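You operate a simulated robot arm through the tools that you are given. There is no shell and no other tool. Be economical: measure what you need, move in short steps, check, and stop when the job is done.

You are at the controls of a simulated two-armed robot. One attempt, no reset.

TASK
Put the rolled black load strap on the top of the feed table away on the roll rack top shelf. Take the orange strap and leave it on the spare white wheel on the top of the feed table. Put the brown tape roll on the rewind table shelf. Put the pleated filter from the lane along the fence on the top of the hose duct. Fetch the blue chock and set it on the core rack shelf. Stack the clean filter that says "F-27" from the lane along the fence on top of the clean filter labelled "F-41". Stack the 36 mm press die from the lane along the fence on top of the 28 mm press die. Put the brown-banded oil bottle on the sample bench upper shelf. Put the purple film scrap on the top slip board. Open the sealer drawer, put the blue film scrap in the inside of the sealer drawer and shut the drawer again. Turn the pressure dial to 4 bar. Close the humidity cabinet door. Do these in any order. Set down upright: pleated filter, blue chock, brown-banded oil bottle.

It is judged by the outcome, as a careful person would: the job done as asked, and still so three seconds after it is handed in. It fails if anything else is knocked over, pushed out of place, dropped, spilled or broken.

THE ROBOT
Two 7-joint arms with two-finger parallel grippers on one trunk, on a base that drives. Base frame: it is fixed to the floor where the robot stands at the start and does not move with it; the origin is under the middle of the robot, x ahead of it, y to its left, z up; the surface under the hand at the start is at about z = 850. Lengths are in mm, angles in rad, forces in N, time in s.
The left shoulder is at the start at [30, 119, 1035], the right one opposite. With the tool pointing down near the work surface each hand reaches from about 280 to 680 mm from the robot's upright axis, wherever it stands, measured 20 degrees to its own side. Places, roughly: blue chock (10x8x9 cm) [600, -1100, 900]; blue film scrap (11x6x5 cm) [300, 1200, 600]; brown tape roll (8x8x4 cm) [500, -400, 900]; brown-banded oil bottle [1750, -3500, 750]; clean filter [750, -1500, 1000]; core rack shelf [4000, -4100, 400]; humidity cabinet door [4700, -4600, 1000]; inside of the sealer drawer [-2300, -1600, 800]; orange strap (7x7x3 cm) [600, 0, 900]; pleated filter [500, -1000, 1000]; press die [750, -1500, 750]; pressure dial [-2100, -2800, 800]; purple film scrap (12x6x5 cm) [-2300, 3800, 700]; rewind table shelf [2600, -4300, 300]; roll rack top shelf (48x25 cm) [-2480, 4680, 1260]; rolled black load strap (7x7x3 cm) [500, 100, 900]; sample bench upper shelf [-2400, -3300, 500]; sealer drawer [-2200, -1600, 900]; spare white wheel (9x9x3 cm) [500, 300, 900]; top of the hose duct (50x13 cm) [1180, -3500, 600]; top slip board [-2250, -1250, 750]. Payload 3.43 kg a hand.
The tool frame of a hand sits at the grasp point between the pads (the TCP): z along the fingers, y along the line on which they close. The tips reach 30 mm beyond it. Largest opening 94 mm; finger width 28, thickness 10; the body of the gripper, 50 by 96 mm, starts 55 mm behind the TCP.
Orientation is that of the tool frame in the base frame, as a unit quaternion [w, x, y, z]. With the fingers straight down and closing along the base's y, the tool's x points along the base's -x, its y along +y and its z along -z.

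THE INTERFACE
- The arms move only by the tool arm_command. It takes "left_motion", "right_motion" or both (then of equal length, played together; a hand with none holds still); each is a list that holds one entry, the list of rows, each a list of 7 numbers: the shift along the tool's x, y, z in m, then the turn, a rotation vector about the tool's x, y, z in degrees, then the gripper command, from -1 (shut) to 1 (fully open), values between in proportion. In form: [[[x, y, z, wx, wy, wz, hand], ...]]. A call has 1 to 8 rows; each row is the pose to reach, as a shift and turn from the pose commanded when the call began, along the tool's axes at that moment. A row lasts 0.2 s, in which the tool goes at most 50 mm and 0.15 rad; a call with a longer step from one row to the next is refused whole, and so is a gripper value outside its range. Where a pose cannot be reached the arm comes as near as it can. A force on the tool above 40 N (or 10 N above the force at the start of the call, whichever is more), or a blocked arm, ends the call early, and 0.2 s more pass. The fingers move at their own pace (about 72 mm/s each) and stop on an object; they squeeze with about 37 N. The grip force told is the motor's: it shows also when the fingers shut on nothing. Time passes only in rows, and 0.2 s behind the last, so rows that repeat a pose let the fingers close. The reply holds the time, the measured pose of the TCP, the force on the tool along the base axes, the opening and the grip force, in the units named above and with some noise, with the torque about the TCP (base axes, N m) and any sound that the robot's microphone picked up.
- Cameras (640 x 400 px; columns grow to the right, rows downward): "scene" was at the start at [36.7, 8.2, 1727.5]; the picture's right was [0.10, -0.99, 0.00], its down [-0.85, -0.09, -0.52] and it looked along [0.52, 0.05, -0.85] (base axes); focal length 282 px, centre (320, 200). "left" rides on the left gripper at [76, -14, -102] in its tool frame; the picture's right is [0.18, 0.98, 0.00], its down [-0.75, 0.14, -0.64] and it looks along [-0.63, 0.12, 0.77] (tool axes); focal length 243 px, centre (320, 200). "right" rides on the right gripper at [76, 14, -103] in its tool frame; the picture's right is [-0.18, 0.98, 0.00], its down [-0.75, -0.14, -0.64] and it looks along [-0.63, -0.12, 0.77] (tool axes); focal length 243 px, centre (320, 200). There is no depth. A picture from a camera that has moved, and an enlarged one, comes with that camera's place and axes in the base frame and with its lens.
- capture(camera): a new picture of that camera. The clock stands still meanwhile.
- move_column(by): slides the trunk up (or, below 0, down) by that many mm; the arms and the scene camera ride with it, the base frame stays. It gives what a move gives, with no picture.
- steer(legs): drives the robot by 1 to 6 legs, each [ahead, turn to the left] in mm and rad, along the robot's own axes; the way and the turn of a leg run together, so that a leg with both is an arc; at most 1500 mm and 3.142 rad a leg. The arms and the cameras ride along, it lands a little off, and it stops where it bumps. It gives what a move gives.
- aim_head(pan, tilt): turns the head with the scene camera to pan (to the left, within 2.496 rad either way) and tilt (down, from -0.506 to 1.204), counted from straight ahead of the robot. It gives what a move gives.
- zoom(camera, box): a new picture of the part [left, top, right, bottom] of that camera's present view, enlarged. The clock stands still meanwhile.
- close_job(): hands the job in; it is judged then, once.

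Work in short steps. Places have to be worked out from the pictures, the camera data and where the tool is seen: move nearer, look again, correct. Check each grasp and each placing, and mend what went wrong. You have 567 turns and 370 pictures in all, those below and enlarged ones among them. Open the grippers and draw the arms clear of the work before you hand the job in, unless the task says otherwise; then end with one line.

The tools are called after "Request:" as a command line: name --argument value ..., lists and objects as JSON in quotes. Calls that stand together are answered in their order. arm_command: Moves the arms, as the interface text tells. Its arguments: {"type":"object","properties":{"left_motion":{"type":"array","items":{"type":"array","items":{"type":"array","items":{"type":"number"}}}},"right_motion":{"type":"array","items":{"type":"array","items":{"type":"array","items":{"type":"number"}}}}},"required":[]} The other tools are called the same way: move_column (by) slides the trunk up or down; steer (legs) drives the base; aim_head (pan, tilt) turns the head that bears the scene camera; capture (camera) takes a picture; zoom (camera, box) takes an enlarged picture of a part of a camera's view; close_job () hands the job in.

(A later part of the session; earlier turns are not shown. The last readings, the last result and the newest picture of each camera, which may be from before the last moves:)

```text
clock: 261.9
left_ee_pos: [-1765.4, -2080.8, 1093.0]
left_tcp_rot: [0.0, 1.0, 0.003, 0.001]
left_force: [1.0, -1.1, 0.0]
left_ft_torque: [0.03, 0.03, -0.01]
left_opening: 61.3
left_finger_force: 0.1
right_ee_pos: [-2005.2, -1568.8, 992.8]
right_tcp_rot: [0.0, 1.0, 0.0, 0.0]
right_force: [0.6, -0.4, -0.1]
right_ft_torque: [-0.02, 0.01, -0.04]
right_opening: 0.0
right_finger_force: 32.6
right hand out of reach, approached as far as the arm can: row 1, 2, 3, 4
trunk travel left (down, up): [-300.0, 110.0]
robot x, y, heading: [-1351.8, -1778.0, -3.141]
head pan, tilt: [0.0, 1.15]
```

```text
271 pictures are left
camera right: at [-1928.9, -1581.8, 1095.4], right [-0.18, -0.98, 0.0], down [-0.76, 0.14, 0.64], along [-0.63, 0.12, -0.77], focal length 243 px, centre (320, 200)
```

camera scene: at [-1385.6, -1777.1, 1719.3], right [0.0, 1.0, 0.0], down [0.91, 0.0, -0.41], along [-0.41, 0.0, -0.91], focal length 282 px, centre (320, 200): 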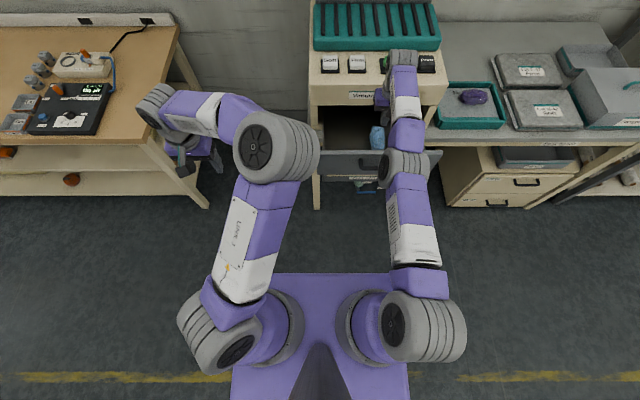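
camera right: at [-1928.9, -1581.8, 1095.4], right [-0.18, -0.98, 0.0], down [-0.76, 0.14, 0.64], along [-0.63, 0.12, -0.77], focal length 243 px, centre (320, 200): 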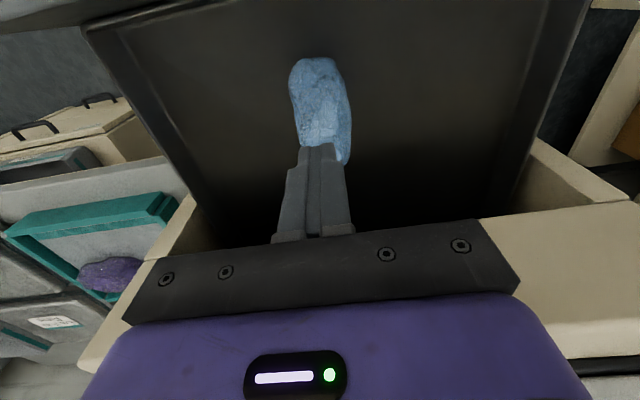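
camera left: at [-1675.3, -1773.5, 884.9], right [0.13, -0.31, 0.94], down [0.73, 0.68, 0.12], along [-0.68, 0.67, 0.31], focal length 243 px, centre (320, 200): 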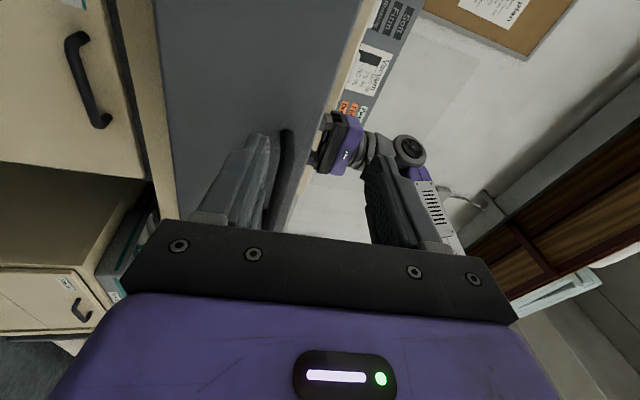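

The arm is near its straight-arm limit and resists retracting; I'll raise the hand and use the base to move it instead.

Request:
arm_command --right_motion '[[[0, 0, -0.04, 0, 0, 0, -1], [0, 0, -0.08, 0, 0, 0, -1], [0, 0, -0.11, 0, 0, 0, -1]]]'

Request:
steer --legs '[[-230, 0]]'

Request:
capture --camera "scene"

```text
clock: 262.7
left_ee_pos: [-1764.7, -2080.2, 1091.9]
left_tcp_rot: [0.0, 1.0, 0.004, 0.001]
left_force: [0.4, 0.0, -0.6]
left_ft_torque: [0.0, 0.01, 0.0]
left_opening: 61.0
left_finger_force: 0.0
right_ee_pos: [-1992.2, -1570.0, 1101.0]
right_tcp_rot: [-0.001, 1.0, 0.0, 0.001]
right_force: [-0.4, 0.0, 1.3]
right_ft_torque: [0.03, 0.01, -0.02]
right_opening: 0.0
right_finger_force: 33.5
right hand out of reach, approached as far as the arm can: row 3
trunk travel left (down, up): [-300.0, 110.0]
robot x, y, heading: [-1352.3, -1779.5, -3.139]
head pan, tilt: [0.0, 1.15]
```

```text
clock: 264.4
left_ee_pos: [-1531.3, -2080.7, 1092.3]
left_tcp_rot: [0.0, 1.0, 0.004, 0.0]
left_force: [-0.1, 0.1, 0.0]
left_ft_torque: [-0.01, -0.02, 0.03]
left_opening: 61.0
left_finger_force: 0.0
right_ee_pos: [-1760.9, -1570.3, 1102.3]
right_tcp_rot: [0.0, 1.0, 0.001, 0.0]
right_force: [0.1, 0.4, 0.5]
right_ft_torque: [-0.01, 0.02, 0.02]
right_opening: 0.0
right_finger_force: 32.8
trunk travel left (down, up): [-300.0, 110.0]
robot x, y, heading: [-1119.7, -1778.8, -3.136]
head pan, tilt: [0.0, 1.15]
```

```text
270 pictures are left
camera scene: at [-1152.0, -1776.7, 1719.3], right [0.0, 1.0, 0.0], down [0.91, 0.0, -0.41], along [-0.41, 0.0, -0.91], focal length 282 px, centre (320, 200)
```

scene: 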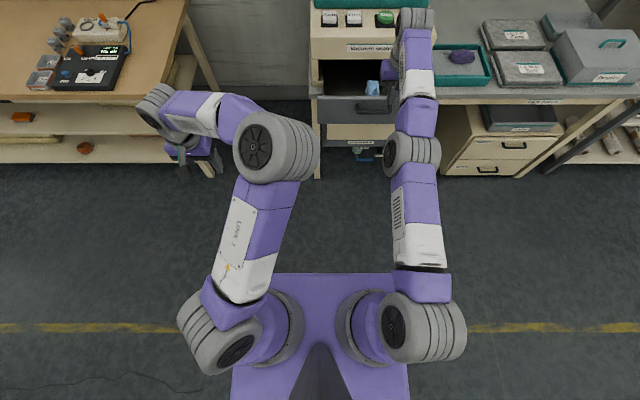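

Now un-straighten the right arm (swing outward, then retract) before lowering in front of the drawer.

Request:
arm_command --right_motion '[[[0, -0.04, 0.01, 0, 0, 0, -1], [0, -0.08, 0.02, 0, 0, 0, -1], [0.01, -0.12, 0.03, 0, 0, 0, -1], [0.04, -0.14, 0.03, 0, 0, 0, -1], [0.08, -0.14, 0.03, 0, 0, 0, -1], [0.12, -0.13, 0.03, 0, 0, 0, -1], [0.15, -0.1, 0.04, 0, 0, 0, -1], [0.15, -0.06, 0.05, 0, 0, 0, -1]]]'

Request:
capture --camera "scene"

```text
clock: 266.2
left_ee_pos: [-1533.4, -2080.8, 1091.8]
left_tcp_rot: [-0.001, 1.0, 0.004, 0.001]
left_force: [-0.4, -0.5, 1.3]
left_ft_torque: [0.04, 0.01, -0.02]
left_opening: 61.2
left_finger_force: 0.0
right_ee_pos: [-1610.1, -1510.0, 1051.4]
right_tcp_rot: [-0.001, 1.0, 0.0, 0.0]
right_force: [0.8, 0.2, -0.3]
right_ft_torque: [0.01, 0.0, -0.01]
right_opening: 0.0
right_finger_force: 32.8
right hand out of reach, approached as far as the arm can: row 2
trunk travel left (down, up): [-300.0, 110.0]
robot x, y, heading: [-1119.5, -1777.9, -3.141]
head pan, tilt: [0.0, 1.15]
```

```text
269 pictures are left
camera scene: at [-1153.6, -1777.9, 1719.2], right [0.0, 1.0, 0.0], down [0.91, 0.0, -0.41], along [-0.41, 0.0, -0.91], focal length 282 px, centre (320, 200)
```

scene: 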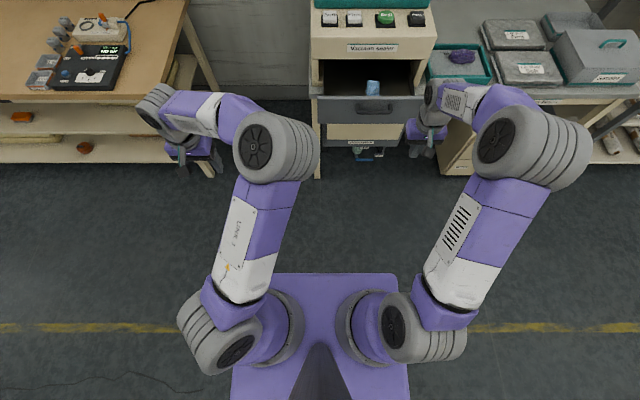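

Arm is nicely bent outward now. Lower the closed fist to handle height at y≈−1583.

Request:
arm_command --right_motion '[[[-0.01, 0.02, 0.03, 0, 0, 0, -1], [-0.02, 0.04, 0.06, 0, 0, 0, -1], [-0.03, 0.06, 0.09, 0, 0, 0, -1], [-0.04, 0.073, 0.123, 0, 0, 0, -1]]]'

Request:
steer --legs '[[110, 0]]'

Request:
capture --camera "scene"

Request:
capture --camera "right"

```text
clock: 267.2
left_ee_pos: [-1532.4, -2080.8, 1092.6]
left_tcp_rot: [0.0, 1.0, 0.004, 0.0]
left_force: [-0.7, 0.2, -0.6]
left_ft_torque: [-0.02, -0.01, -0.02]
left_opening: 61.1
left_finger_force: 0.1
right_ee_pos: [-1651.1, -1582.7, 927.1]
right_tcp_rot: [0.0, 1.0, 0.001, 0.001]
right_force: [-0.2, -0.9, -0.7]
right_ft_torque: [0.01, -0.02, -0.02]
right_opening: 0.0
right_finger_force: 32.9
trunk travel left (down, up): [-300.0, 110.0]
robot x, y, heading: [-1120.8, -1774.5, -3.143]
head pan, tilt: [0.0, 1.15]
```

```text
clock: 268.4
left_ee_pos: [-1640.9, -2080.3, 1091.9]
left_tcp_rot: [-0.001, 1.0, 0.004, 0.001]
left_force: [-0.5, 0.2, 0.1]
left_ft_torque: [0.01, 0.02, -0.01]
left_opening: 61.2
left_finger_force: 0.1
right_ee_pos: [-1759.3, -1582.0, 928.6]
right_tcp_rot: [0.0, 1.0, -0.001, 0.001]
right_force: [-0.6, 0.4, 0.1]
right_ft_torque: [0.02, 0.01, -0.01]
right_opening: 0.0
right_finger_force: 32.6
trunk travel left (down, up): [-300.0, 110.0]
robot x, y, heading: [-1228.9, -1777.9, -3.138]
head pan, tilt: [0.0, 1.15]
```

```text
268 pictures are left
camera scene: at [-1261.7, -1777.0, 1719.3], right [0.0, 1.0, 0.0], down [0.91, 0.0, -0.41], along [-0.41, 0.0, -0.91], focal length 282 px, centre (320, 200)
```

scene: 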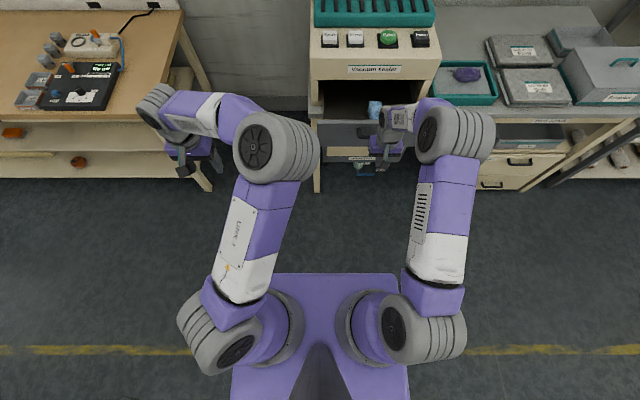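

```text
267 pictures are left
camera right: at [-1682.8, -1596.6, 1031.2], right [-0.18, -0.98, 0.0], down [-0.75, 0.14, 0.64], along [-0.63, 0.12, -0.77], focal length 243 px, centre (320, 200)
```

right: 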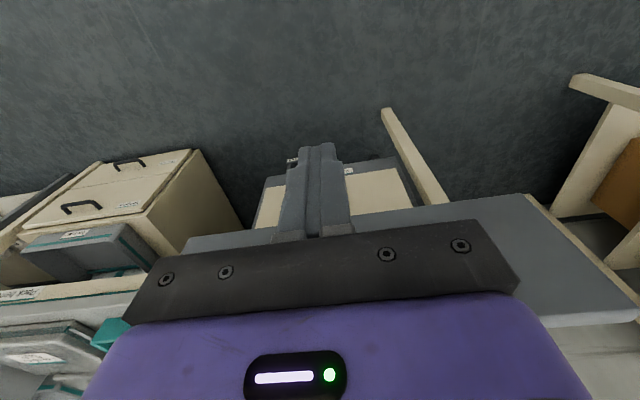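

Push: drive ahead ~255 mm with the fist on the handle bar.

Request:
steer --legs '[[240, 0]]'

Request:
capture --camera "scene"

```text
clock: 270.2
left_ee_pos: [-1884.8, -2081.3, 1091.9]
left_tcp_rot: [-0.001, 1.0, 0.004, 0.0]
left_force: [-1.4, 0.4, -0.6]
left_ft_torque: [-0.03, 0.03, 0.01]
left_opening: 61.2
left_finger_force: 0.1
right_ee_pos: [-2001.5, -1583.0, 927.7]
right_tcp_rot: [0.0, 1.0, 0.0, 0.001]
right_force: [-0.5, 0.3, 0.8]
right_ft_torque: [0.0, -0.03, -0.02]
right_opening: 0.3
right_finger_force: 32.5
trunk travel left (down, up): [-300.0, 110.0]
robot x, y, heading: [-1472.9, -1777.9, -3.14]
head pan, tilt: [0.0, 1.15]
```

```text
266 pictures are left
camera scene: at [-1504.9, -1777.7, 1719.3], right [0.0, 1.0, 0.0], down [0.91, 0.0, -0.41], along [-0.41, 0.0, -0.91], focal length 282 px, centre (320, 200)
```

scene: 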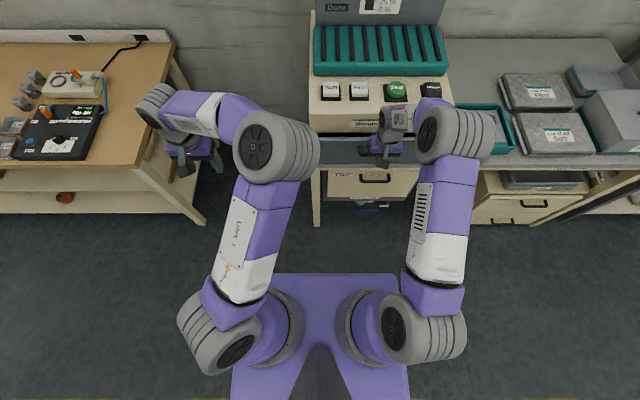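

Nearly shut. Finish the push with small arm steps until the force rises.

Request:
arm_command --right_motion '[[[-0.01, 0, 0, 0, 0, 0, -1], [-0.02, 0, 0, 0, 0, 0, -1], [-0.028, 0, 0, 0, 0, 0, -1], [-0.036, 0, 0, 0, 0, 0, -1], [-0.044, 0, 0, 0, 0, 0, -1]]]'

Request:
zoom --camera "scene" --box '[290, 70, 490, 210]'

```text
clock: 271.4
left_ee_pos: [-1881.7, -2080.9, 1093.7]
left_tcp_rot: [-0.002, 1.0, 0.004, 0.0]
left_force: [-0.3, 0.1, -0.3]
left_ft_torque: [-0.02, 0.01, 0.0]
left_opening: 61.1
left_finger_force: 0.0
right_ee_pos: [-2029.1, -1582.7, 925.4]
right_tcp_rot: [-0.001, 1.0, -0.001, 0.016]
right_force: [20.9, 0.8, 16.5]
right_ft_torque: [-0.24, 0.15, 0.11]
right_opening: 0.0
right_finger_force: 33.0
trunk travel left (down, up): [-300.0, 110.0]
robot x, y, heading: [-1470.4, -1774.9, -3.139]
head pan, tilt: [0.0, 1.15]
stopped in row 5 (right hand): the force on the tool passed its limit at 48 N (the readings are from after the stop); the commanded pose is now the measured one
```

```text
2.86 times, centred on (390, 140) of scene
camera zoom: at [-1499.9, -1778.4, 1719.6], right [0.0, 1.0, 0.0], down [0.91, 0.0, -0.41], along [-0.41, 0.0, -0.91], focal length 806 px, centre (120, 371)
```

zoom: 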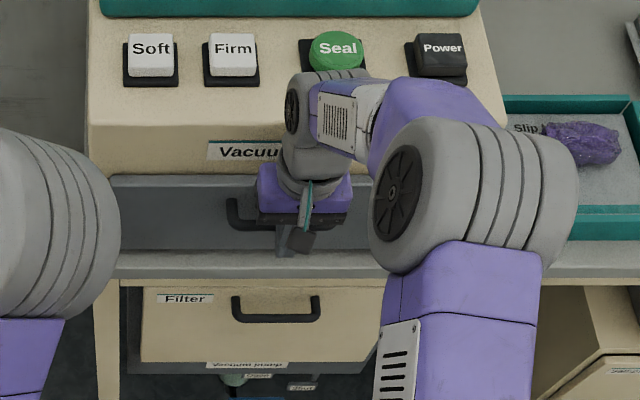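

Drawer hit its stop (48 N at the predicted position). Back off and verify.

Request:
steer --legs '[[-450, 0]]'

Request:
aim_head --pan 0.1 --tilt 0.6

Request:
capture --camera "scene"

Request:
zoom --camera "scene" --box '[280, 130, 480, 270]'

```text
clock: 274.1
left_ee_pos: [-1433.1, -2079.7, 1092.6]
left_tcp_rot: [-0.001, 1.0, 0.002, 0.001]
left_force: [0.9, 1.1, -0.2]
left_ft_torque: [0.0, 0.01, 0.0]
left_opening: 61.2
left_finger_force: 0.1
right_ee_pos: [-1582.8, -1581.8, 924.9]
right_tcp_rot: [-0.001, 1.0, 0.0, 0.013]
right_force: [0.6, 0.7, -0.5]
right_ft_torque: [0.01, 0.06, -0.02]
right_opening: 0.0
right_finger_force: 33.4
trunk travel left (down, up): [-300.0, 110.0]
robot x, y, heading: [-1023.2, -1778.7, -3.142]
head pan, tilt: [0.0, 1.15]
```

```text
clock: 275.0
left_ee_pos: [-1435.2, -2078.8, 1092.9]
left_tcp_rot: [-0.001, 1.0, 0.003, 0.001]
left_force: [0.3, -0.6, -0.4]
left_ft_torque: [0.03, 0.0, -0.03]
left_opening: 61.2
left_finger_force: 0.0
right_ee_pos: [-1582.8, -1581.5, 924.5]
right_tcp_rot: [-0.001, 1.0, -0.001, 0.013]
right_force: [-0.5, -0.4, 0.3]
right_ft_torque: [-0.01, 0.03, 0.03]
right_opening: 0.2
right_finger_force: 33.2
trunk travel left (down, up): [-300.0, 110.0]
robot x, y, heading: [-1025.1, -1778.7, -3.14]
head pan, tilt: [0.099, 0.6]
```

```text
264 pictures are left
camera scene: at [-1082.8, -1785.9, 1760.9], right [-0.1, 1.0, 0.0], down [0.56, 0.06, -0.82], along [-0.82, -0.08, -0.57], focal length 282 px, centre (320, 200)
```

scene: 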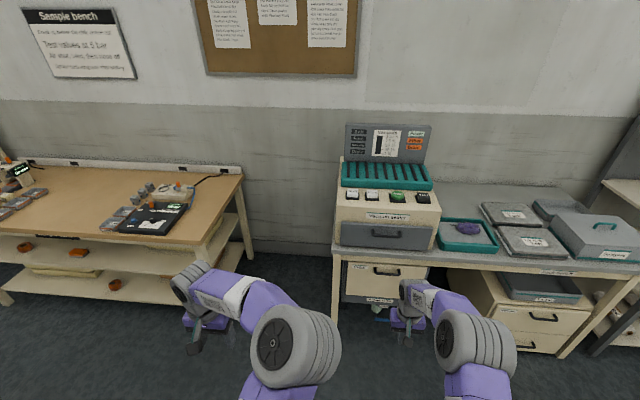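

```text
2.86 times, centred on (380, 200) of scene
camera zoom: at [-1082.8, -1785.9, 1760.9], right [-0.1, 1.0, 0.0], down [0.56, 0.06, -0.82], along [-0.82, -0.08, -0.57], focal length 806 px, centre (149, 200)
```

zoom: 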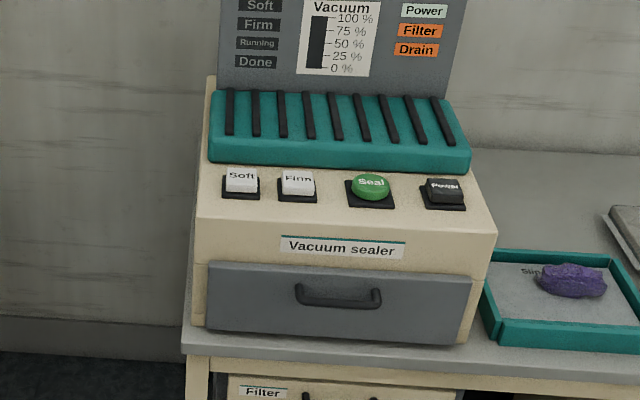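

Drawer is closed. Raise the right hand, and use free space here to try flipping the left elbow outward (extend, swing out, retract).

Request:
arm_command --left_motion '[[[-0.04, -0.012, 0, 0, 0, 0, 0.3], [-0.08, -0.024, 0, 0, 0, 0, 0.3], [-0.12, -0.036, 0, 0, 0, 0, 0.3], [-0.16, -0.048, 0, 0, 0, 0, 0.3], [-0.2, -0.06, 0, 0, 0, 0, 0.3], [-0.24, -0.072, 0, 0, 0, 0, 0.3], [-0.28, -0.084, 0, 0, 0, 0, 0.3], [-0.3, -0.09, 0, 0, 0, 0, 0.3]]]' --right_motion '[[[0, -0.01, -0.03, 0, 0, 0, -0.5], [0, -0.02, -0.06, 0, 0, 0, 0], [0, -0.03, -0.09, 0, 0, 0, 0.5], [0, -0.04, -0.12, 0, 0, 0, 1], [0, -0.05, -0.15, 0, 0, 0, 1], [0, -0.06, -0.17, 0, 0, 0, 1], [0, -0.06, -0.17, 0, 0, 0, 1], [0, -0.06, -0.17, 0, 0, 0, 1]]]'

Request:
arm_command --left_motion '[[[0, 0.04, 0.01, 0, 0, 0, 0.3], [0, 0.08, 0.02, 0, 0, 0, 0.3], [0.01, 0.12, 0.03, 0, 0, 0, 0.3], [0.04, 0.14, 0.03, 0, 0, 0, 0.3], [0.08, 0.14, 0.03, 0, 0, 0, 0.3], [0.12, 0.13, 0.03, 0, 0, 0, 0.3], [0.15, 0.1, 0.04, 0, 0, 0, 0.3], [0.15, 0.06, 0.05, 0, 0, 0, 0.3]]]'

Request:
aim_head --pan 0 --tilt 1.15

Request:
capture --camera "scene"

```text
clock: 276.8
left_ee_pos: [-1664.5, -1991.5, 1094.0]
left_tcp_rot: [-0.002, 1.0, 0.004, 0.002]
left_force: [-0.1, 0.3, -0.2]
left_ft_torque: [-0.01, 0.0, -0.01]
left_opening: 61.4
left_finger_force: 0.1
left hand out of reach, approached as far as the arm can: row 6, 7, 8
right_ee_pos: [-1587.2, -1524.3, 1094.1]
right_tcp_rot: [-0.002, 1.0, -0.001, 0.014]
right_force: [-0.1, -0.3, 0.1]
right_ft_torque: [0.03, 0.0, 0.03]
right_opening: 94.1
right_finger_force: 0.1
trunk travel left (down, up): [-300.0, 110.0]
robot x, y, heading: [-1022.0, -1779.2, -3.14]
head pan, tilt: [0.099, 0.6]
```

```text
clock: 278.6
left_ee_pos: [-1655.0, -2070.1, 1071.5]
left_tcp_rot: [0.0, 1.0, 0.005, 0.003]
left_force: [0.4, 1.4, -0.3]
left_ft_torque: [-0.02, -0.02, -0.02]
left_opening: 61.1
left_finger_force: 0.2
left hand out of reach, approached as far as the arm can: row 1, 2, 3, 4, 5, 6, 7, 8
right_ee_pos: [-1587.1, -1517.8, 1091.5]
right_tcp_rot: [0.0, 1.0, -0.002, 0.014]
right_force: [-0.6, 0.6, -0.6]
right_ft_torque: [-0.07, 0.0, 0.02]
right_opening: 94.0
right_finger_force: 0.0
trunk travel left (down, up): [-300.0, 110.0]
robot x, y, heading: [-1023.0, -1780.5, -3.139]
head pan, tilt: [0.099, 0.6]
```

```text
clock: 279.6
left_ee_pos: [-1655.1, -2072.7, 1072.6]
left_tcp_rot: [-0.002, 1.0, 0.002, 0.002]
left_force: [0.2, 0.7, -0.1]
left_ft_torque: [-0.02, 0.03, 0.01]
left_opening: 60.9
left_finger_force: 0.0
right_ee_pos: [-1587.5, -1521.6, 1092.4]
right_tcp_rot: [-0.001, 1.0, -0.001, 0.014]
right_force: [-0.1, -0.4, -0.4]
right_ft_torque: [0.03, -0.02, 0.02]
right_opening: 94.1
right_finger_force: 0.0
trunk travel left (down, up): [-300.0, 110.0]
robot x, y, heading: [-1023.9, -1778.3, -3.138]
head pan, tilt: [0.0, 1.15]
```

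```text
262 pictures are left
camera scene: at [-1054.6, -1776.7, 1719.3], right [0.0, 1.0, 0.0], down [0.91, 0.0, -0.41], along [-0.41, 0.0, -0.91], focal length 282 px, centre (320, 200)
```

scene: 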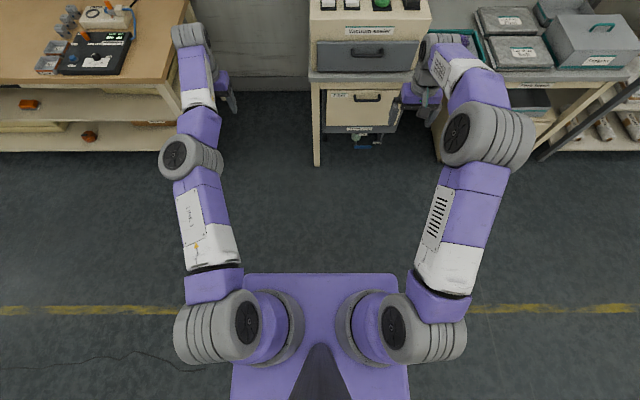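

The left elbow is now on the outside. Retract inward.

Request:
arm_command --left_motion '[[[0.03, -0.02, 0, 0, 0, 0, 0.3], [0.06, -0.04, 0, 0, 0, 0, 0.3], [0.1, -0.06, 0, 0, 0, 0, 0.3], [0.14, -0.08, 0, 0, 0, 0, 0.3], [0.18, -0.09, 0, 0, 0, 0, 0.3], [0.21, -0.09, 0, 0, 0, 0, 0.3]]]'

Request:
capture --camera "scene"

```text
clock: 281.0
left_ee_pos: [-1660.6, -2021.0, 1088.2]
left_tcp_rot: [-0.001, 1.0, 0.003, 0.001]
left_force: [-0.4, 0.7, -0.1]
left_ft_torque: [-0.01, -0.02, 0.0]
left_opening: 61.0
left_finger_force: 0.0
left hand out of reach, approached as far as the arm can: row 1, 2, 3, 4, 5, 6
right_ee_pos: [-1586.3, -1522.8, 1093.6]
right_tcp_rot: [-0.001, 1.0, -0.001, 0.012]
right_force: [-0.5, 0.7, 0.5]
right_ft_torque: [-0.01, 0.0, -0.01]
right_opening: 94.1
right_finger_force: 0.1
trunk travel left (down, up): [-300.0, 110.0]
robot x, y, heading: [-1022.7, -1774.2, -3.138]
head pan, tilt: [0.0, 1.15]
```

```text
261 pictures are left
camera scene: at [-1054.5, -1777.4, 1719.3], right [0.0, 1.0, 0.0], down [0.91, 0.0, -0.41], along [-0.41, 0.0, -0.91], focal length 282 px, centre (320, 200)
```

scene: 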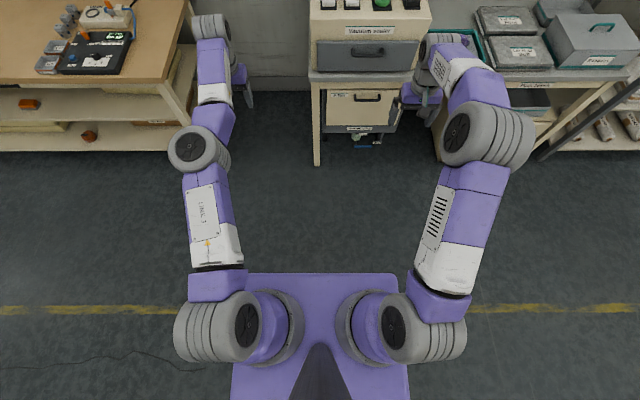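

Request:
arm_command --left_motion '[[[0, 0.03, 0.03, 0, 0, 0, 0.3], [0, 0.06, 0.06, 0, 0, 0, 0.3], [0.01, 0.1, 0.08, 0, 0, 0, 0.3], [0.03, 0.14, 0.09, 0, 0, 0, 0.3], [0.06, 0.17, 0.09, 0, 0, 0, 0.3], [0.1, 0.19, 0.09, 0, 0, 0, 0.3], [0.14, 0.19, 0.09, 0, 0, 0, 0.3], [0.18, 0.18, 0.08, 0, 0, 0, 0.3]]]'

Request:
capture --camera "scene"

```text
clock: 282.8
left_ee_pos: [-1604.2, -2230.6, 1027.2]
left_tcp_rot: [-0.001, 1.0, 0.002, 0.002]
left_force: [-0.4, 0.1, -0.4]
left_ft_torque: [-0.01, 0.04, 0.0]
left_opening: 61.0
left_finger_force: 0.1
left hand out of reach, approached as far as the arm can: row 3, 4, 5, 6, 7, 8
right_ee_pos: [-1585.1, -1523.6, 1094.6]
right_tcp_rot: [-0.002, 1.0, -0.001, 0.013]
right_force: [0.5, -0.4, -0.1]
right_ft_torque: [-0.01, 0.02, 0.03]
right_opening: 93.6
right_finger_force: 0.1
trunk travel left (down, up): [-300.0, 110.0]
robot x, y, heading: [-1021.4, -1780.4, -3.142]
head pan, tilt: [0.0, 1.15]
```

```text
260 pictures are left
camera scene: at [-1052.6, -1778.1, 1719.4], right [0.0, 1.0, 0.0], down [0.91, 0.0, -0.41], along [-0.41, 0.0, -0.91], focal length 282 px, centre (320, 200)
```

scene: 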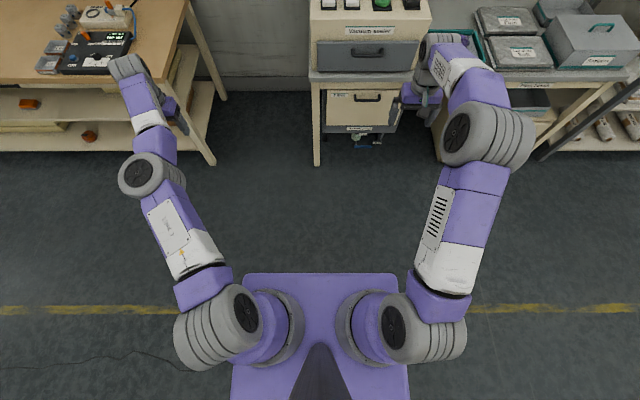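

Request:
arm_command --left_motion '[[[0.03, -0.03, 0, 0, 0, 0, 0.3], [0.06, -0.06, 0, 0, 0, 0, 0.3], [0.09, -0.09, 0, 0, 0, 0, 0.3], [0.12, -0.12, 0, 0, 0, 0, 0.3], [0.15, -0.15, 0, 0, 0, 0, 0.3], [0.18, -0.18, 0, 0, 0, 0, 0.3], [0.2, -0.21, 0, 0, 0, 0, 0.3], [0.2, -0.24, 0, 0, 0, 0, 0.3]]]'

Request:
capture --camera "scene"

```text
clock: 284.6
left_ee_pos: [-1664.7, -2019.1, 1060.9]
left_tcp_rot: [0.002, 1.0, 0.005, 0.003]
left_force: [-0.2, 0.1, 0.1]
left_ft_torque: [-0.02, -0.03, 0.01]
left_opening: 61.3
left_finger_force: 0.1
left hand out of reach, approached as far as the arm can: row 1, 2, 3, 4, 5, 6, 7, 8
right_ee_pos: [-1588.2, -1514.5, 1089.5]
right_tcp_rot: [0.0, 1.0, -0.003, 0.015]
right_force: [0.3, 2.5, -1.9]
right_ft_torque: [-0.15, 0.0, 0.0]
right_opening: 94.0
right_finger_force: 0.0
trunk travel left (down, up): [-300.0, 110.0]
robot x, y, heading: [-1024.1, -1777.2, -3.15]
head pan, tilt: [0.0, 1.15]
```

```text
259 pictures are left
camera scene: at [-1056.8, -1768.5, 1719.1], right [0.0, 1.0, -0.01], down [0.91, 0.0, -0.41], along [-0.41, 0.0, -0.91], focal length 282 px, centre (320, 200)
```

scene: 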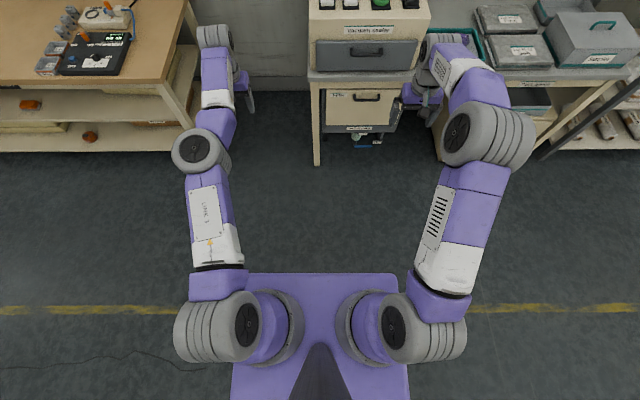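

The wrist configuration won't flip; I'll fold the left arm back the other way (elbow-in) and mainly use the right arm.

Request:
arm_command --left_motion '[[[-0.01, -0.04, 0, 0, 0, 0, 0.3], [-0.01, -0.08, 0, 0, 0, 0, 0.3], [-0.01, -0.12, 0, 0, 0, 0, 0.3], [0.0, -0.16, 0, 0, 0, 0, 0.3], [0.02, -0.2, 0, 0, 0, 0, 0.3], [0.05, -0.22, 0, 0, 0, 0, 0.3], [0.09, -0.22, 0, 0, 0, 0, 0.3], [0.13, -0.22, 0, 0, 0, 0, 0.3]]]'

Request:
capture --camera "scene"

```text
clock: 286.4
left_ee_pos: [-1537.6, -1799.4, 1051.2]
left_tcp_rot: [0.0, 1.0, 0.001, 0.0]
left_force: [-0.7, 0.6, 0.7]
left_ft_torque: [0.03, 0.03, -0.02]
left_opening: 60.8
left_finger_force: 0.1
left hand out of reach, approached as far as the arm can: row 1, 2, 3, 4, 5
right_ee_pos: [-1585.5, -1523.4, 1094.6]
right_tcp_rot: [-0.001, 1.0, 0.0, 0.013]
right_force: [-0.2, 0.1, 0.0]
right_ft_torque: [-0.02, 0.0, -0.03]
right_opening: 94.1
right_finger_force: 0.1
trunk travel left (down, up): [-300.0, 110.0]
robot x, y, heading: [-1025.8, -1778.6, -3.143]
head pan, tilt: [0.0, 1.15]
```

```text
258 pictures are left
camera scene: at [-1052.9, -1776.7, 1719.3], right [0.0, 1.0, 0.0], down [0.91, 0.0, -0.41], along [-0.41, 0.0, -0.91], focal length 282 px, centre (320, 200)
```

scene: 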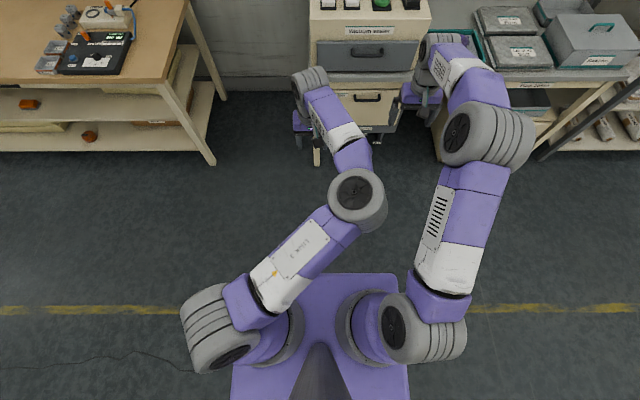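

Request:
arm_command --left_motion '[[[0.02, 0.04, -0.01, 0, 0, 0, 0.3], [0.04, 0.08, -0.02, 0, 0, 0, 0.3], [0.06, 0.12, -0.03, 0, 0, 0, 0.3], [0.08, 0.16, -0.04, 0, 0, 0, 0.3], [0.1, 0.2, -0.05, 0, 0, 0, 0.3], [0.12, 0.24, -0.05, 0, 0, 0, 0.3], [0.13, 0.28, -0.05, 0, 0, 0, 0.3]]]'

Request:
steer --legs '[[0, 1.571], [950, 0], [0, -1.571]]'

Request:
aim_head --pan 0 --tilt 0.6

Request:
capture --camera "scene"

```text
clock: 288.0
left_ee_pos: [-1401.6, -2079.0, 1098.2]
left_tcp_rot: [-0.001, 1.0, 0.003, 0.001]
left_force: [0.2, 0.7, -0.1]
left_ft_torque: [-0.02, 0.01, 0.02]
left_opening: 61.3
left_finger_force: 0.0
right_ee_pos: [-1587.2, -1523.2, 1092.7]
right_tcp_rot: [-0.001, 1.0, -0.001, 0.014]
right_force: [-1.1, -0.4, 0.6]
right_ft_torque: [0.02, 0.01, 0.01]
right_opening: 94.2
right_finger_force: 0.0
trunk travel left (down, up): [-300.0, 110.0]
robot x, y, heading: [-1024.8, -1778.7, -3.142]
head pan, tilt: [0.0, 1.15]
```

```text
clock: 300.6
left_ee_pos: [-1408.4, -3027.1, 1098.6]
left_tcp_rot: [-0.001, 1.0, 0.004, 0.0]
left_force: [0.1, -0.4, 0.3]
left_ft_torque: [-0.02, -0.01, 0.01]
left_opening: 61.1
left_finger_force: 0.0
right_ee_pos: [-1595.0, -2471.8, 1093.5]
right_tcp_rot: [-0.001, 1.0, 0.001, 0.013]
right_force: [-0.6, 0.5, -0.3]
right_ft_torque: [0.01, 0.07, -0.02]
right_opening: 94.0
right_finger_force: 0.1
trunk travel left (down, up): [-300.0, 110.0]
robot x, y, heading: [-1030.0, -2726.6, -3.135]
head pan, tilt: [0.0, 1.15]
```

```text
clock: 301.5
left_ee_pos: [-1407.9, -3026.8, 1098.8]
left_tcp_rot: [0.0, 1.0, 0.004, 0.001]
left_force: [-0.7, -0.3, -0.3]
left_ft_torque: [0.01, -0.01, -0.05]
left_opening: 60.9
left_finger_force: 0.0
right_ee_pos: [-1595.1, -2471.9, 1094.1]
right_tcp_rot: [-0.001, 1.0, 0.001, 0.013]
right_force: [-0.2, 0.4, 0.1]
right_ft_torque: [0.04, -0.03, -0.01]
right_opening: 93.8
right_finger_force: 0.1
trunk travel left (down, up): [-300.0, 110.0]
robot x, y, heading: [-1034.1, -2727.2, -3.141]
head pan, tilt: [0.0, 0.6]
```

```text
257 pictures are left
camera scene: at [-1090.9, -2725.0, 1760.9], right [0.0, 1.0, 0.0], down [0.57, 0.0, -0.82], along [-0.82, 0.0, -0.57], focal length 282 px, centre (320, 200)
```

scene: 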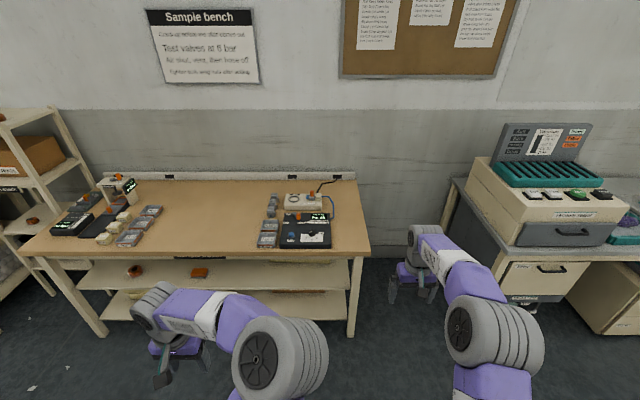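

Request:
zoom --camera "scene" --box '[250, 180, 350, 255]'

Request:
zoom --camera "scene" --box '[140, 0, 270, 90]'

```text
5.33 times, centred on (300, 218) of scene
camera zoom: at [-1090.9, -2725.0, 1760.9], right [0.0, 1.0, 0.0], down [0.57, 0.0, -0.82], along [-0.82, 0.0, -0.57], focal length 1504 px, centre (427, 107)
```

zoom: 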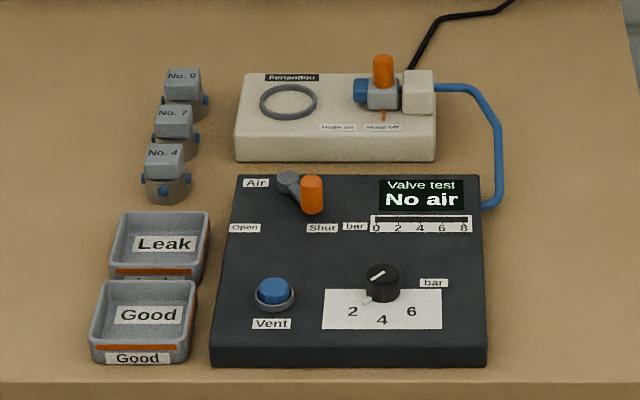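

```text
4.44 times, centred on (205, 45) of scene
camera zoom: at [-1090.9, -2725.0, 1760.9], right [0.0, 1.0, 0.0], down [0.57, 0.0, -0.82], along [-0.82, 0.0, -0.57], focal length 1253 px, centre (831, 889)
```

zoom: 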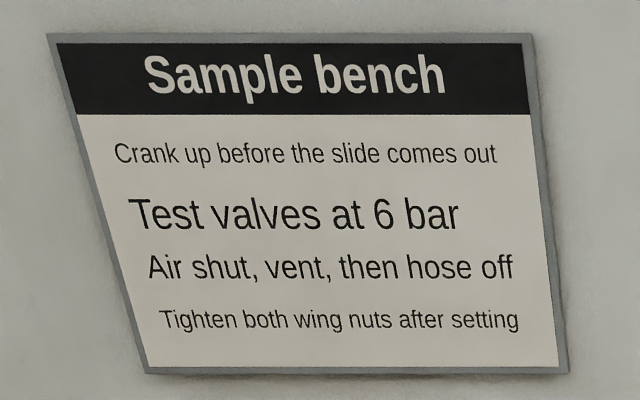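

Dial knob (pointer now at 2) is at about [-2040,-2764,~915]; 4 is straight toward the robot, so I need about −40° about the tool axis. Reposition the base so the right arm reaches it.

Request:
steer --legs '[[0, 1.571], [180, 0], [0, -1.571], [400, 0]]'

Request:
aim_head --pan -0.15 --tilt 0.9

Request:
capture --camera "scene"

Request:
capture --camera "right"

```text
clock: 312.7
left_ee_pos: [-1782.6, -3248.3, 1098.2]
left_tcp_rot: [0.0, 0.999, 0.033, 0.001]
left_force: [-0.1, -0.1, 0.1]
left_ft_torque: [-0.01, 0.02, 0.01]
left_opening: 61.1
left_finger_force: 0.0
right_ee_pos: [-1999.2, -2705.1, 1092.6]
right_tcp_rot: [-0.002, 1.0, 0.028, 0.014]
right_force: [0.4, 0.4, 0.3]
right_ft_torque: [-0.01, -0.01, -0.01]
right_opening: 93.9
right_finger_force: 0.1
trunk travel left (down, up): [-300.0, 110.0]
robot x, y, heading: [-1423.7, -2927.2, -3.084]
head pan, tilt: [0.0, 0.6]
```

```text
clock: 313.5
left_ee_pos: [-1781.8, -3247.4, 1098.8]
left_tcp_rot: [-0.002, 0.999, 0.033, 0.0]
left_force: [0.6, 0.2, 1.0]
left_ft_torque: [0.0, 0.03, 0.01]
left_opening: 61.2
left_finger_force: 0.1
right_ee_pos: [-1998.7, -2705.0, 1092.7]
right_tcp_rot: [-0.001, 1.0, 0.027, 0.013]
right_force: [0.2, 0.5, 0.0]
right_ft_torque: [-0.03, 0.02, -0.01]
right_opening: 94.1
right_finger_force: 0.0
trunk travel left (down, up): [-300.0, 110.0]
robot x, y, heading: [-1418.5, -2926.9, -3.088]
head pan, tilt: [-0.15, 0.901]
```

```text
254 pictures are left
camera scene: at [-1468.2, -2917.6, 1736.3], right [0.09, 1.0, 0.0], down [0.78, -0.07, -0.62], along [-0.62, 0.06, -0.78], focal length 282 px, centre (320, 200)
```

scene: 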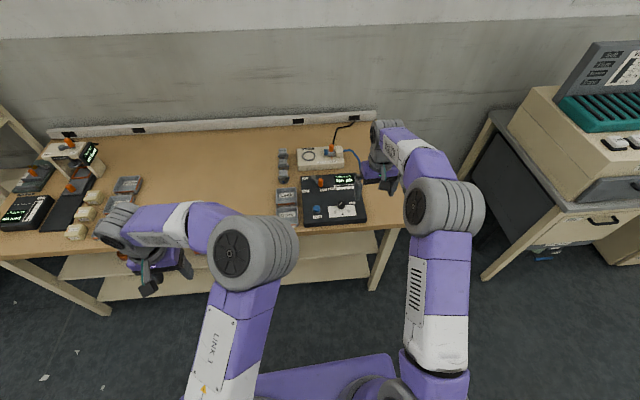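

```text
253 pictures are left
camera right: at [-1925.2, -2714.8, 1198.7], right [-0.13, -0.99, -0.01], down [-0.78, 0.1, 0.62], along [-0.62, 0.09, -0.78], focal length 243 px, centre (320, 200)
```

right: 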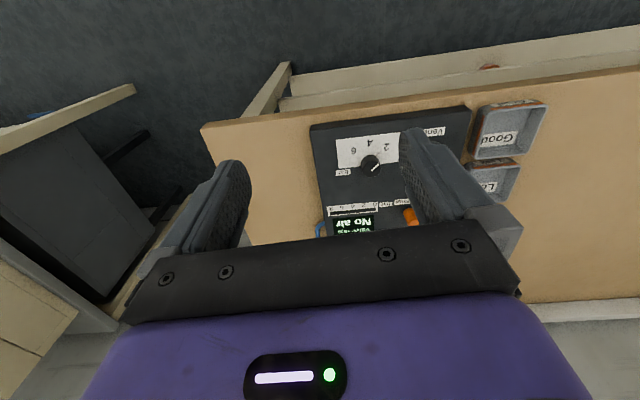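

Knob triangulates to about [-2120,-2765,~865]. Drive 130 mm closer (straightening the heading) and bring the right hand over it.

Request:
steer --legs '[[130, -0.05]]'

Request:
capture --camera "right"

```text
clock: 314.8
left_ee_pos: [-1926.9, -3232.7, 1097.5]
left_tcp_rot: [-0.001, 1.0, 0.008, 0.001]
left_force: [0.5, 0.1, -0.6]
left_ft_torque: [-0.03, 0.01, 0.0]
left_opening: 60.9
left_finger_force: 0.1
right_ee_pos: [-2116.6, -2681.5, 1093.0]
right_tcp_rot: [-0.001, 1.0, 0.004, 0.014]
right_force: [0.5, -0.4, 0.0]
right_ft_torque: [0.0, -0.02, -0.03]
right_opening: 93.7
right_finger_force: 0.0
trunk travel left (down, up): [-300.0, 110.0]
robot x, y, heading: [-1553.7, -2930.6, -3.128]
head pan, tilt: [-0.15, 0.901]
```

```text
252 pictures are left
camera right: at [-2044.2, -2694.4, 1198.4], right [-0.18, -0.98, -0.01], down [-0.77, 0.14, 0.62], along [-0.61, 0.12, -0.78], focal length 243 px, centre (320, 200)
```

right: 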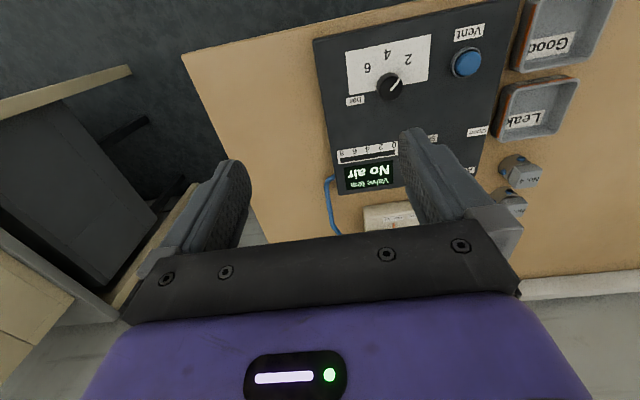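

Knob now refined to ≈[-2140,-2766,~858]. Move the right hand above it at z≈980 (also levelling the tool).

Request:
arm_command --right_motion '[[[-0.006, 0.021, 0.02, 0, -1.6, 0.5, 0.6], [-0.012, 0.042, 0.045, 0, -1.6, 0.5, 0.4], [-0.018, 0.063, 0.07, 0, -1.6, 0.5, 0.2], [-0.0235, 0.0845, 0.095, 0, -1.6, 0.5, 0.2], [-0.0235, 0.0845, 0.113, 0, -1.6, 0.5, 0.2]]]'

Request:
capture --camera "right"

```text
clock: 316.0
left_ee_pos: [-1927.2, -3233.3, 1098.1]
left_tcp_rot: [-0.001, 1.0, 0.007, 0.001]
left_force: [-0.1, 0.3, -0.6]
left_ft_torque: [0.01, 0.0, -0.03]
left_opening: 60.9
left_finger_force: 0.1
right_ee_pos: [-2135.8, -2765.2, 979.8]
right_tcp_rot: [-0.001, 1.0, -0.002, -0.001]
right_force: [-0.5, 0.6, 0.7]
right_ft_torque: [0.0, 0.02, 0.01]
right_opening: 56.5
right_finger_force: 0.0
trunk travel left (down, up): [-300.0, 110.0]
robot x, y, heading: [-1550.8, -2933.7, -3.133]
head pan, tilt: [-0.15, 0.901]
```

```text
251 pictures are left
camera right: at [-2060.6, -2779.4, 1083.1], right [-0.19, -0.98, 0.0], down [-0.75, 0.14, 0.64], along [-0.63, 0.12, -0.77], focal length 243 px, centre (320, 200)
```

right: 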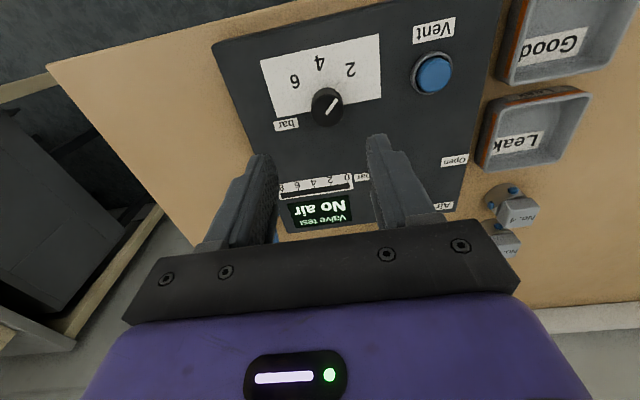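

Labels compute to 2/4/6 at −45°/0°/+45°, so the turn is 45°. Lower around the knob.

Request:
arm_command --right_motion '[[[-0.001, 0.004, 0.04, 0, 0, 0, 0.2], [-0.001, 0.004, 0.07, 0, 0, 0, 0.2], [-0.001, 0.004, 0.09, 0, 0, 0, 0.2]]]'

Request:
capture --camera "right"

```text
clock: 316.8
left_ee_pos: [-1927.0, -3234.9, 1098.0]
left_tcp_rot: [-0.001, 1.0, 0.008, 0.001]
left_force: [0.2, 0.5, -0.2]
left_ft_torque: [0.02, -0.02, 0.0]
left_opening: 61.1
left_finger_force: 0.1
right_ee_pos: [-2137.3, -2768.1, 890.8]
right_tcp_rot: [-0.002, 1.0, -0.002, -0.001]
right_force: [-1.0, 0.0, -0.7]
right_ft_torque: [-0.01, 0.03, -0.01]
right_opening: 56.5
right_finger_force: 0.1
trunk travel left (down, up): [-300.0, 110.0]
robot x, y, heading: [-1550.7, -2930.6, -3.139]
head pan, tilt: [-0.15, 0.901]
```

```text
250 pictures are left
camera right: at [-2061.7, -2782.3, 992.2], right [-0.19, -0.98, 0.0], down [-0.75, 0.14, 0.64], along [-0.63, 0.12, -0.77], focal length 243 px, centre (320, 200)
```

right: 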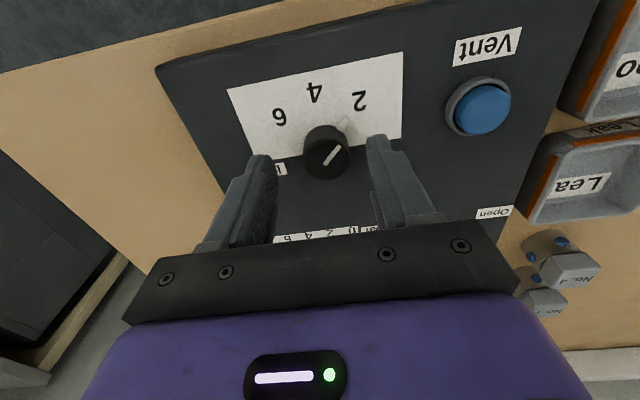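

Request:
arm_command --right_motion '[[[0, 0.003, 0.006, 0, 0, 0, 0.2], [0, 0.003, 0.011, 0, 0, 0, 0.2], [0, 0.003, 0.015, 0, 0, 0, 0.2]]]'

Request:
capture --camera "right"

```text
clock: 317.6
left_ee_pos: [-1928.4, -3234.3, 1097.7]
left_tcp_rot: [-0.001, 1.0, 0.007, 0.001]
left_force: [-0.2, 0.2, -0.6]
left_ft_torque: [0.03, -0.03, 0.02]
left_opening: 61.4
left_finger_force: 0.0
right_ee_pos: [-2137.4, -2771.5, 874.9]
right_tcp_rot: [-0.001, 1.0, -0.002, -0.001]
right_force: [0.5, -0.1, 0.4]
right_ft_torque: [0.0, 0.0, 0.0]
right_opening: 56.4
right_finger_force: 0.1
trunk travel left (down, up): [-300.0, 110.0]
robot x, y, heading: [-1553.1, -2933.1, -3.131]
head pan, tilt: [-0.15, 0.901]
```

```text
249 pictures are left
camera right: at [-2062.1, -2786.2, 977.5], right [-0.19, -0.98, 0.0], down [-0.75, 0.14, 0.64], along [-0.63, 0.12, -0.77], focal length 243 px, centre (320, 200)
```

right: 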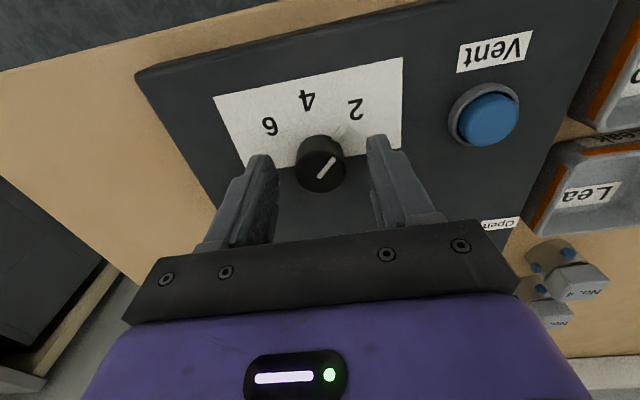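

Request:
arm_command --right_motion '[[[0, 0, 0.003, 0, 0, 0, 0.2], [0, 0, 0.006, 0, 0, 0, 0.2], [0, 0, 0.008, 0, 0, 0, 0.2]]]'

Request:
arm_command --right_motion '[[[0, 0, 0, 0, 0, 0, -0.5], [0, 0, 0, 0, 0, 0, -1], [0, 0, 0, 0, 0, 0, -1], [0, 0, 0, 0, 0, 0, -1]]]'

```text
clock: 318.4
left_ee_pos: [-1927.5, -3234.2, 1097.4]
left_tcp_rot: [0.0, 1.0, 0.008, 0.001]
left_force: [0.3, 0.2, 0.5]
left_ft_torque: [0.03, -0.01, 0.01]
left_opening: 61.0
left_finger_force: 0.1
right_ee_pos: [-2136.9, -2771.6, 867.0]
right_tcp_rot: [-0.001, 1.0, -0.002, -0.001]
right_force: [-0.2, 0.0, 0.2]
right_ft_torque: [0.0, 0.03, -0.01]
right_opening: 56.3
right_finger_force: 0.0
trunk travel left (down, up): [-300.0, 110.0]
robot x, y, heading: [-1553.0, -2931.3, -3.136]
head pan, tilt: [-0.15, 0.901]
```

```text
clock: 319.4
left_ee_pos: [-1927.0, -3234.1, 1098.3]
left_tcp_rot: [-0.001, 1.0, 0.007, 0.001]
left_force: [-0.5, 0.0, -0.1]
left_ft_torque: [0.02, -0.01, -0.02]
left_opening: 61.1
left_finger_force: 0.0
right_ee_pos: [-2138.1, -2770.4, 866.3]
right_tcp_rot: [-0.001, 1.0, -0.002, -0.001]
right_force: [-0.8, 4.5, -0.9]
right_ft_torque: [0.18, 0.06, -0.02]
right_opening: 31.2
right_finger_force: 45.5
trunk travel left (down, up): [-300.0, 110.0]
robot x, y, heading: [-1550.9, -2926.4, -3.132]
head pan, tilt: [-0.15, 0.901]
```

Knob gripped (31 mm). Turn −45° about the tool axis.

Request:
arm_command --right_motion '[[[0, 0, 0, 0, 0, -7.5, -1], [0, 0, 0, 0, 0, -15, -1], [0, 0, 0, 0, 0, -22.5, -1], [0, 0, 0, 0, 0, -30, -1], [0, 0, 0, 0, 0, -37.5, -1], [0, 0, 0, 0, 0, -45, -1]]]'

Request:
capture --camera "right"

```text
clock: 320.8
left_ee_pos: [-1928.0, -3230.8, 1098.1]
left_tcp_rot: [0.001, 1.0, 0.007, 0.0]
left_force: [-0.2, 0.3, -0.9]
left_ft_torque: [-0.01, 0.0, -0.04]
left_opening: 61.3
left_finger_force: 0.0
right_ee_pos: [-2138.9, -2767.7, 866.7]
right_tcp_rot: [-0.003, 0.924, 0.381, -0.002]
right_force: [-10.4, 24.3, -1.9]
right_ft_torque: [0.05, 1.02, -0.15]
right_opening: 31.4
right_finger_force: 44.8
trunk travel left (down, up): [-300.0, 110.0]
robot x, y, heading: [-1551.4, -2931.1, -3.128]
head pan, tilt: [-0.15, 0.901]
```

```text
248 pictures are left
camera right: at [-2075.6, -2723.3, 969.8], right [0.56, -0.83, -0.01], down [-0.63, -0.43, 0.64], along [-0.53, -0.36, -0.77], focal length 243 px, centre (320, 200)
```

right: 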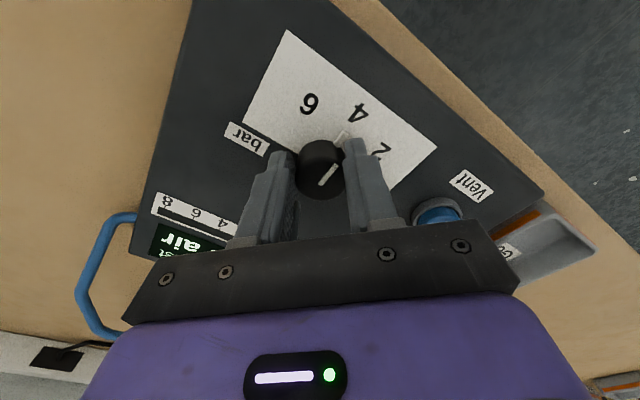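

The pointer now lines up with 4. Release and lift off to verify.

Request:
arm_command --right_motion '[[[0, 0, 0, 0, 0, 0, 0.2], [0, 0, 0, 0, 0, 0, 0.2], [0, 0, -0.04, 0, 0, 0, 0.2], [0, 0, -0.08, 0, 0, 0, 0.2], [0, 0, -0.12, 0, 0, 0, 0.2], [0, 0, -0.16, 0, 0, 0, 0.2]]]'

Request:
capture --camera "right"

Request:
zoom --camera "scene" --box '[280, 150, 400, 250]'

```text
clock: 322.2
left_ee_pos: [-1927.1, -3234.7, 1098.1]
left_tcp_rot: [0.0, 1.0, 0.007, 0.0]
left_force: [-0.3, 0.3, -0.4]
left_ft_torque: [0.01, 0.04, -0.01]
left_opening: 61.2
left_finger_force: 0.0
right_ee_pos: [-2134.1, -2773.4, 1026.2]
right_tcp_rot: [-0.001, 0.924, 0.382, 0.0]
right_force: [0.7, -0.5, 0.1]
right_ft_torque: [-0.01, 0.01, -0.01]
right_opening: 56.2
right_finger_force: 0.0
trunk travel left (down, up): [-300.0, 110.0]
robot x, y, heading: [-1549.8, -2933.4, -3.133]
head pan, tilt: [-0.15, 0.901]
```

```text
247 pictures are left
camera right: at [-2070.8, -2730.0, 1129.8], right [0.56, -0.83, 0.0], down [-0.63, -0.43, 0.64], along [-0.53, -0.36, -0.77], focal length 243 px, centre (320, 200)
```

right: 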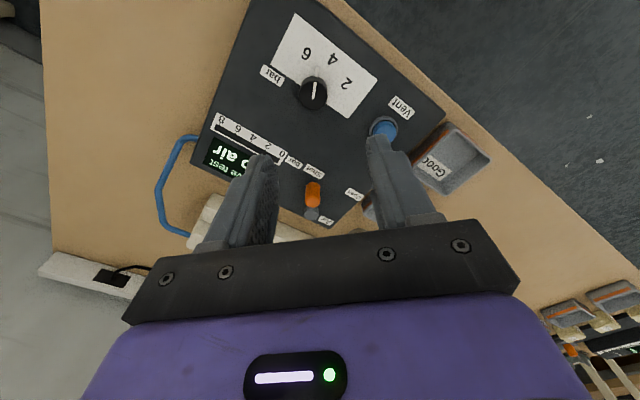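

```text
4.00 times, centred on (340, 200) of scene
camera zoom: at [-1596.5, -2919.7, 1736.3], right [0.14, 0.99, 0.0], down [0.78, -0.11, -0.62], along [-0.62, 0.09, -0.78], focal length 1128 px, centre (240, 200)
```

zoom: 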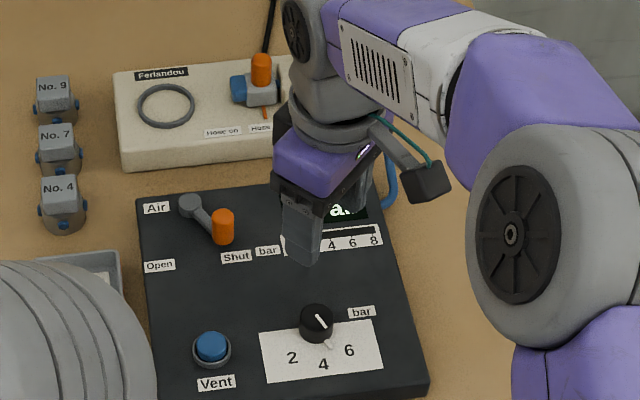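

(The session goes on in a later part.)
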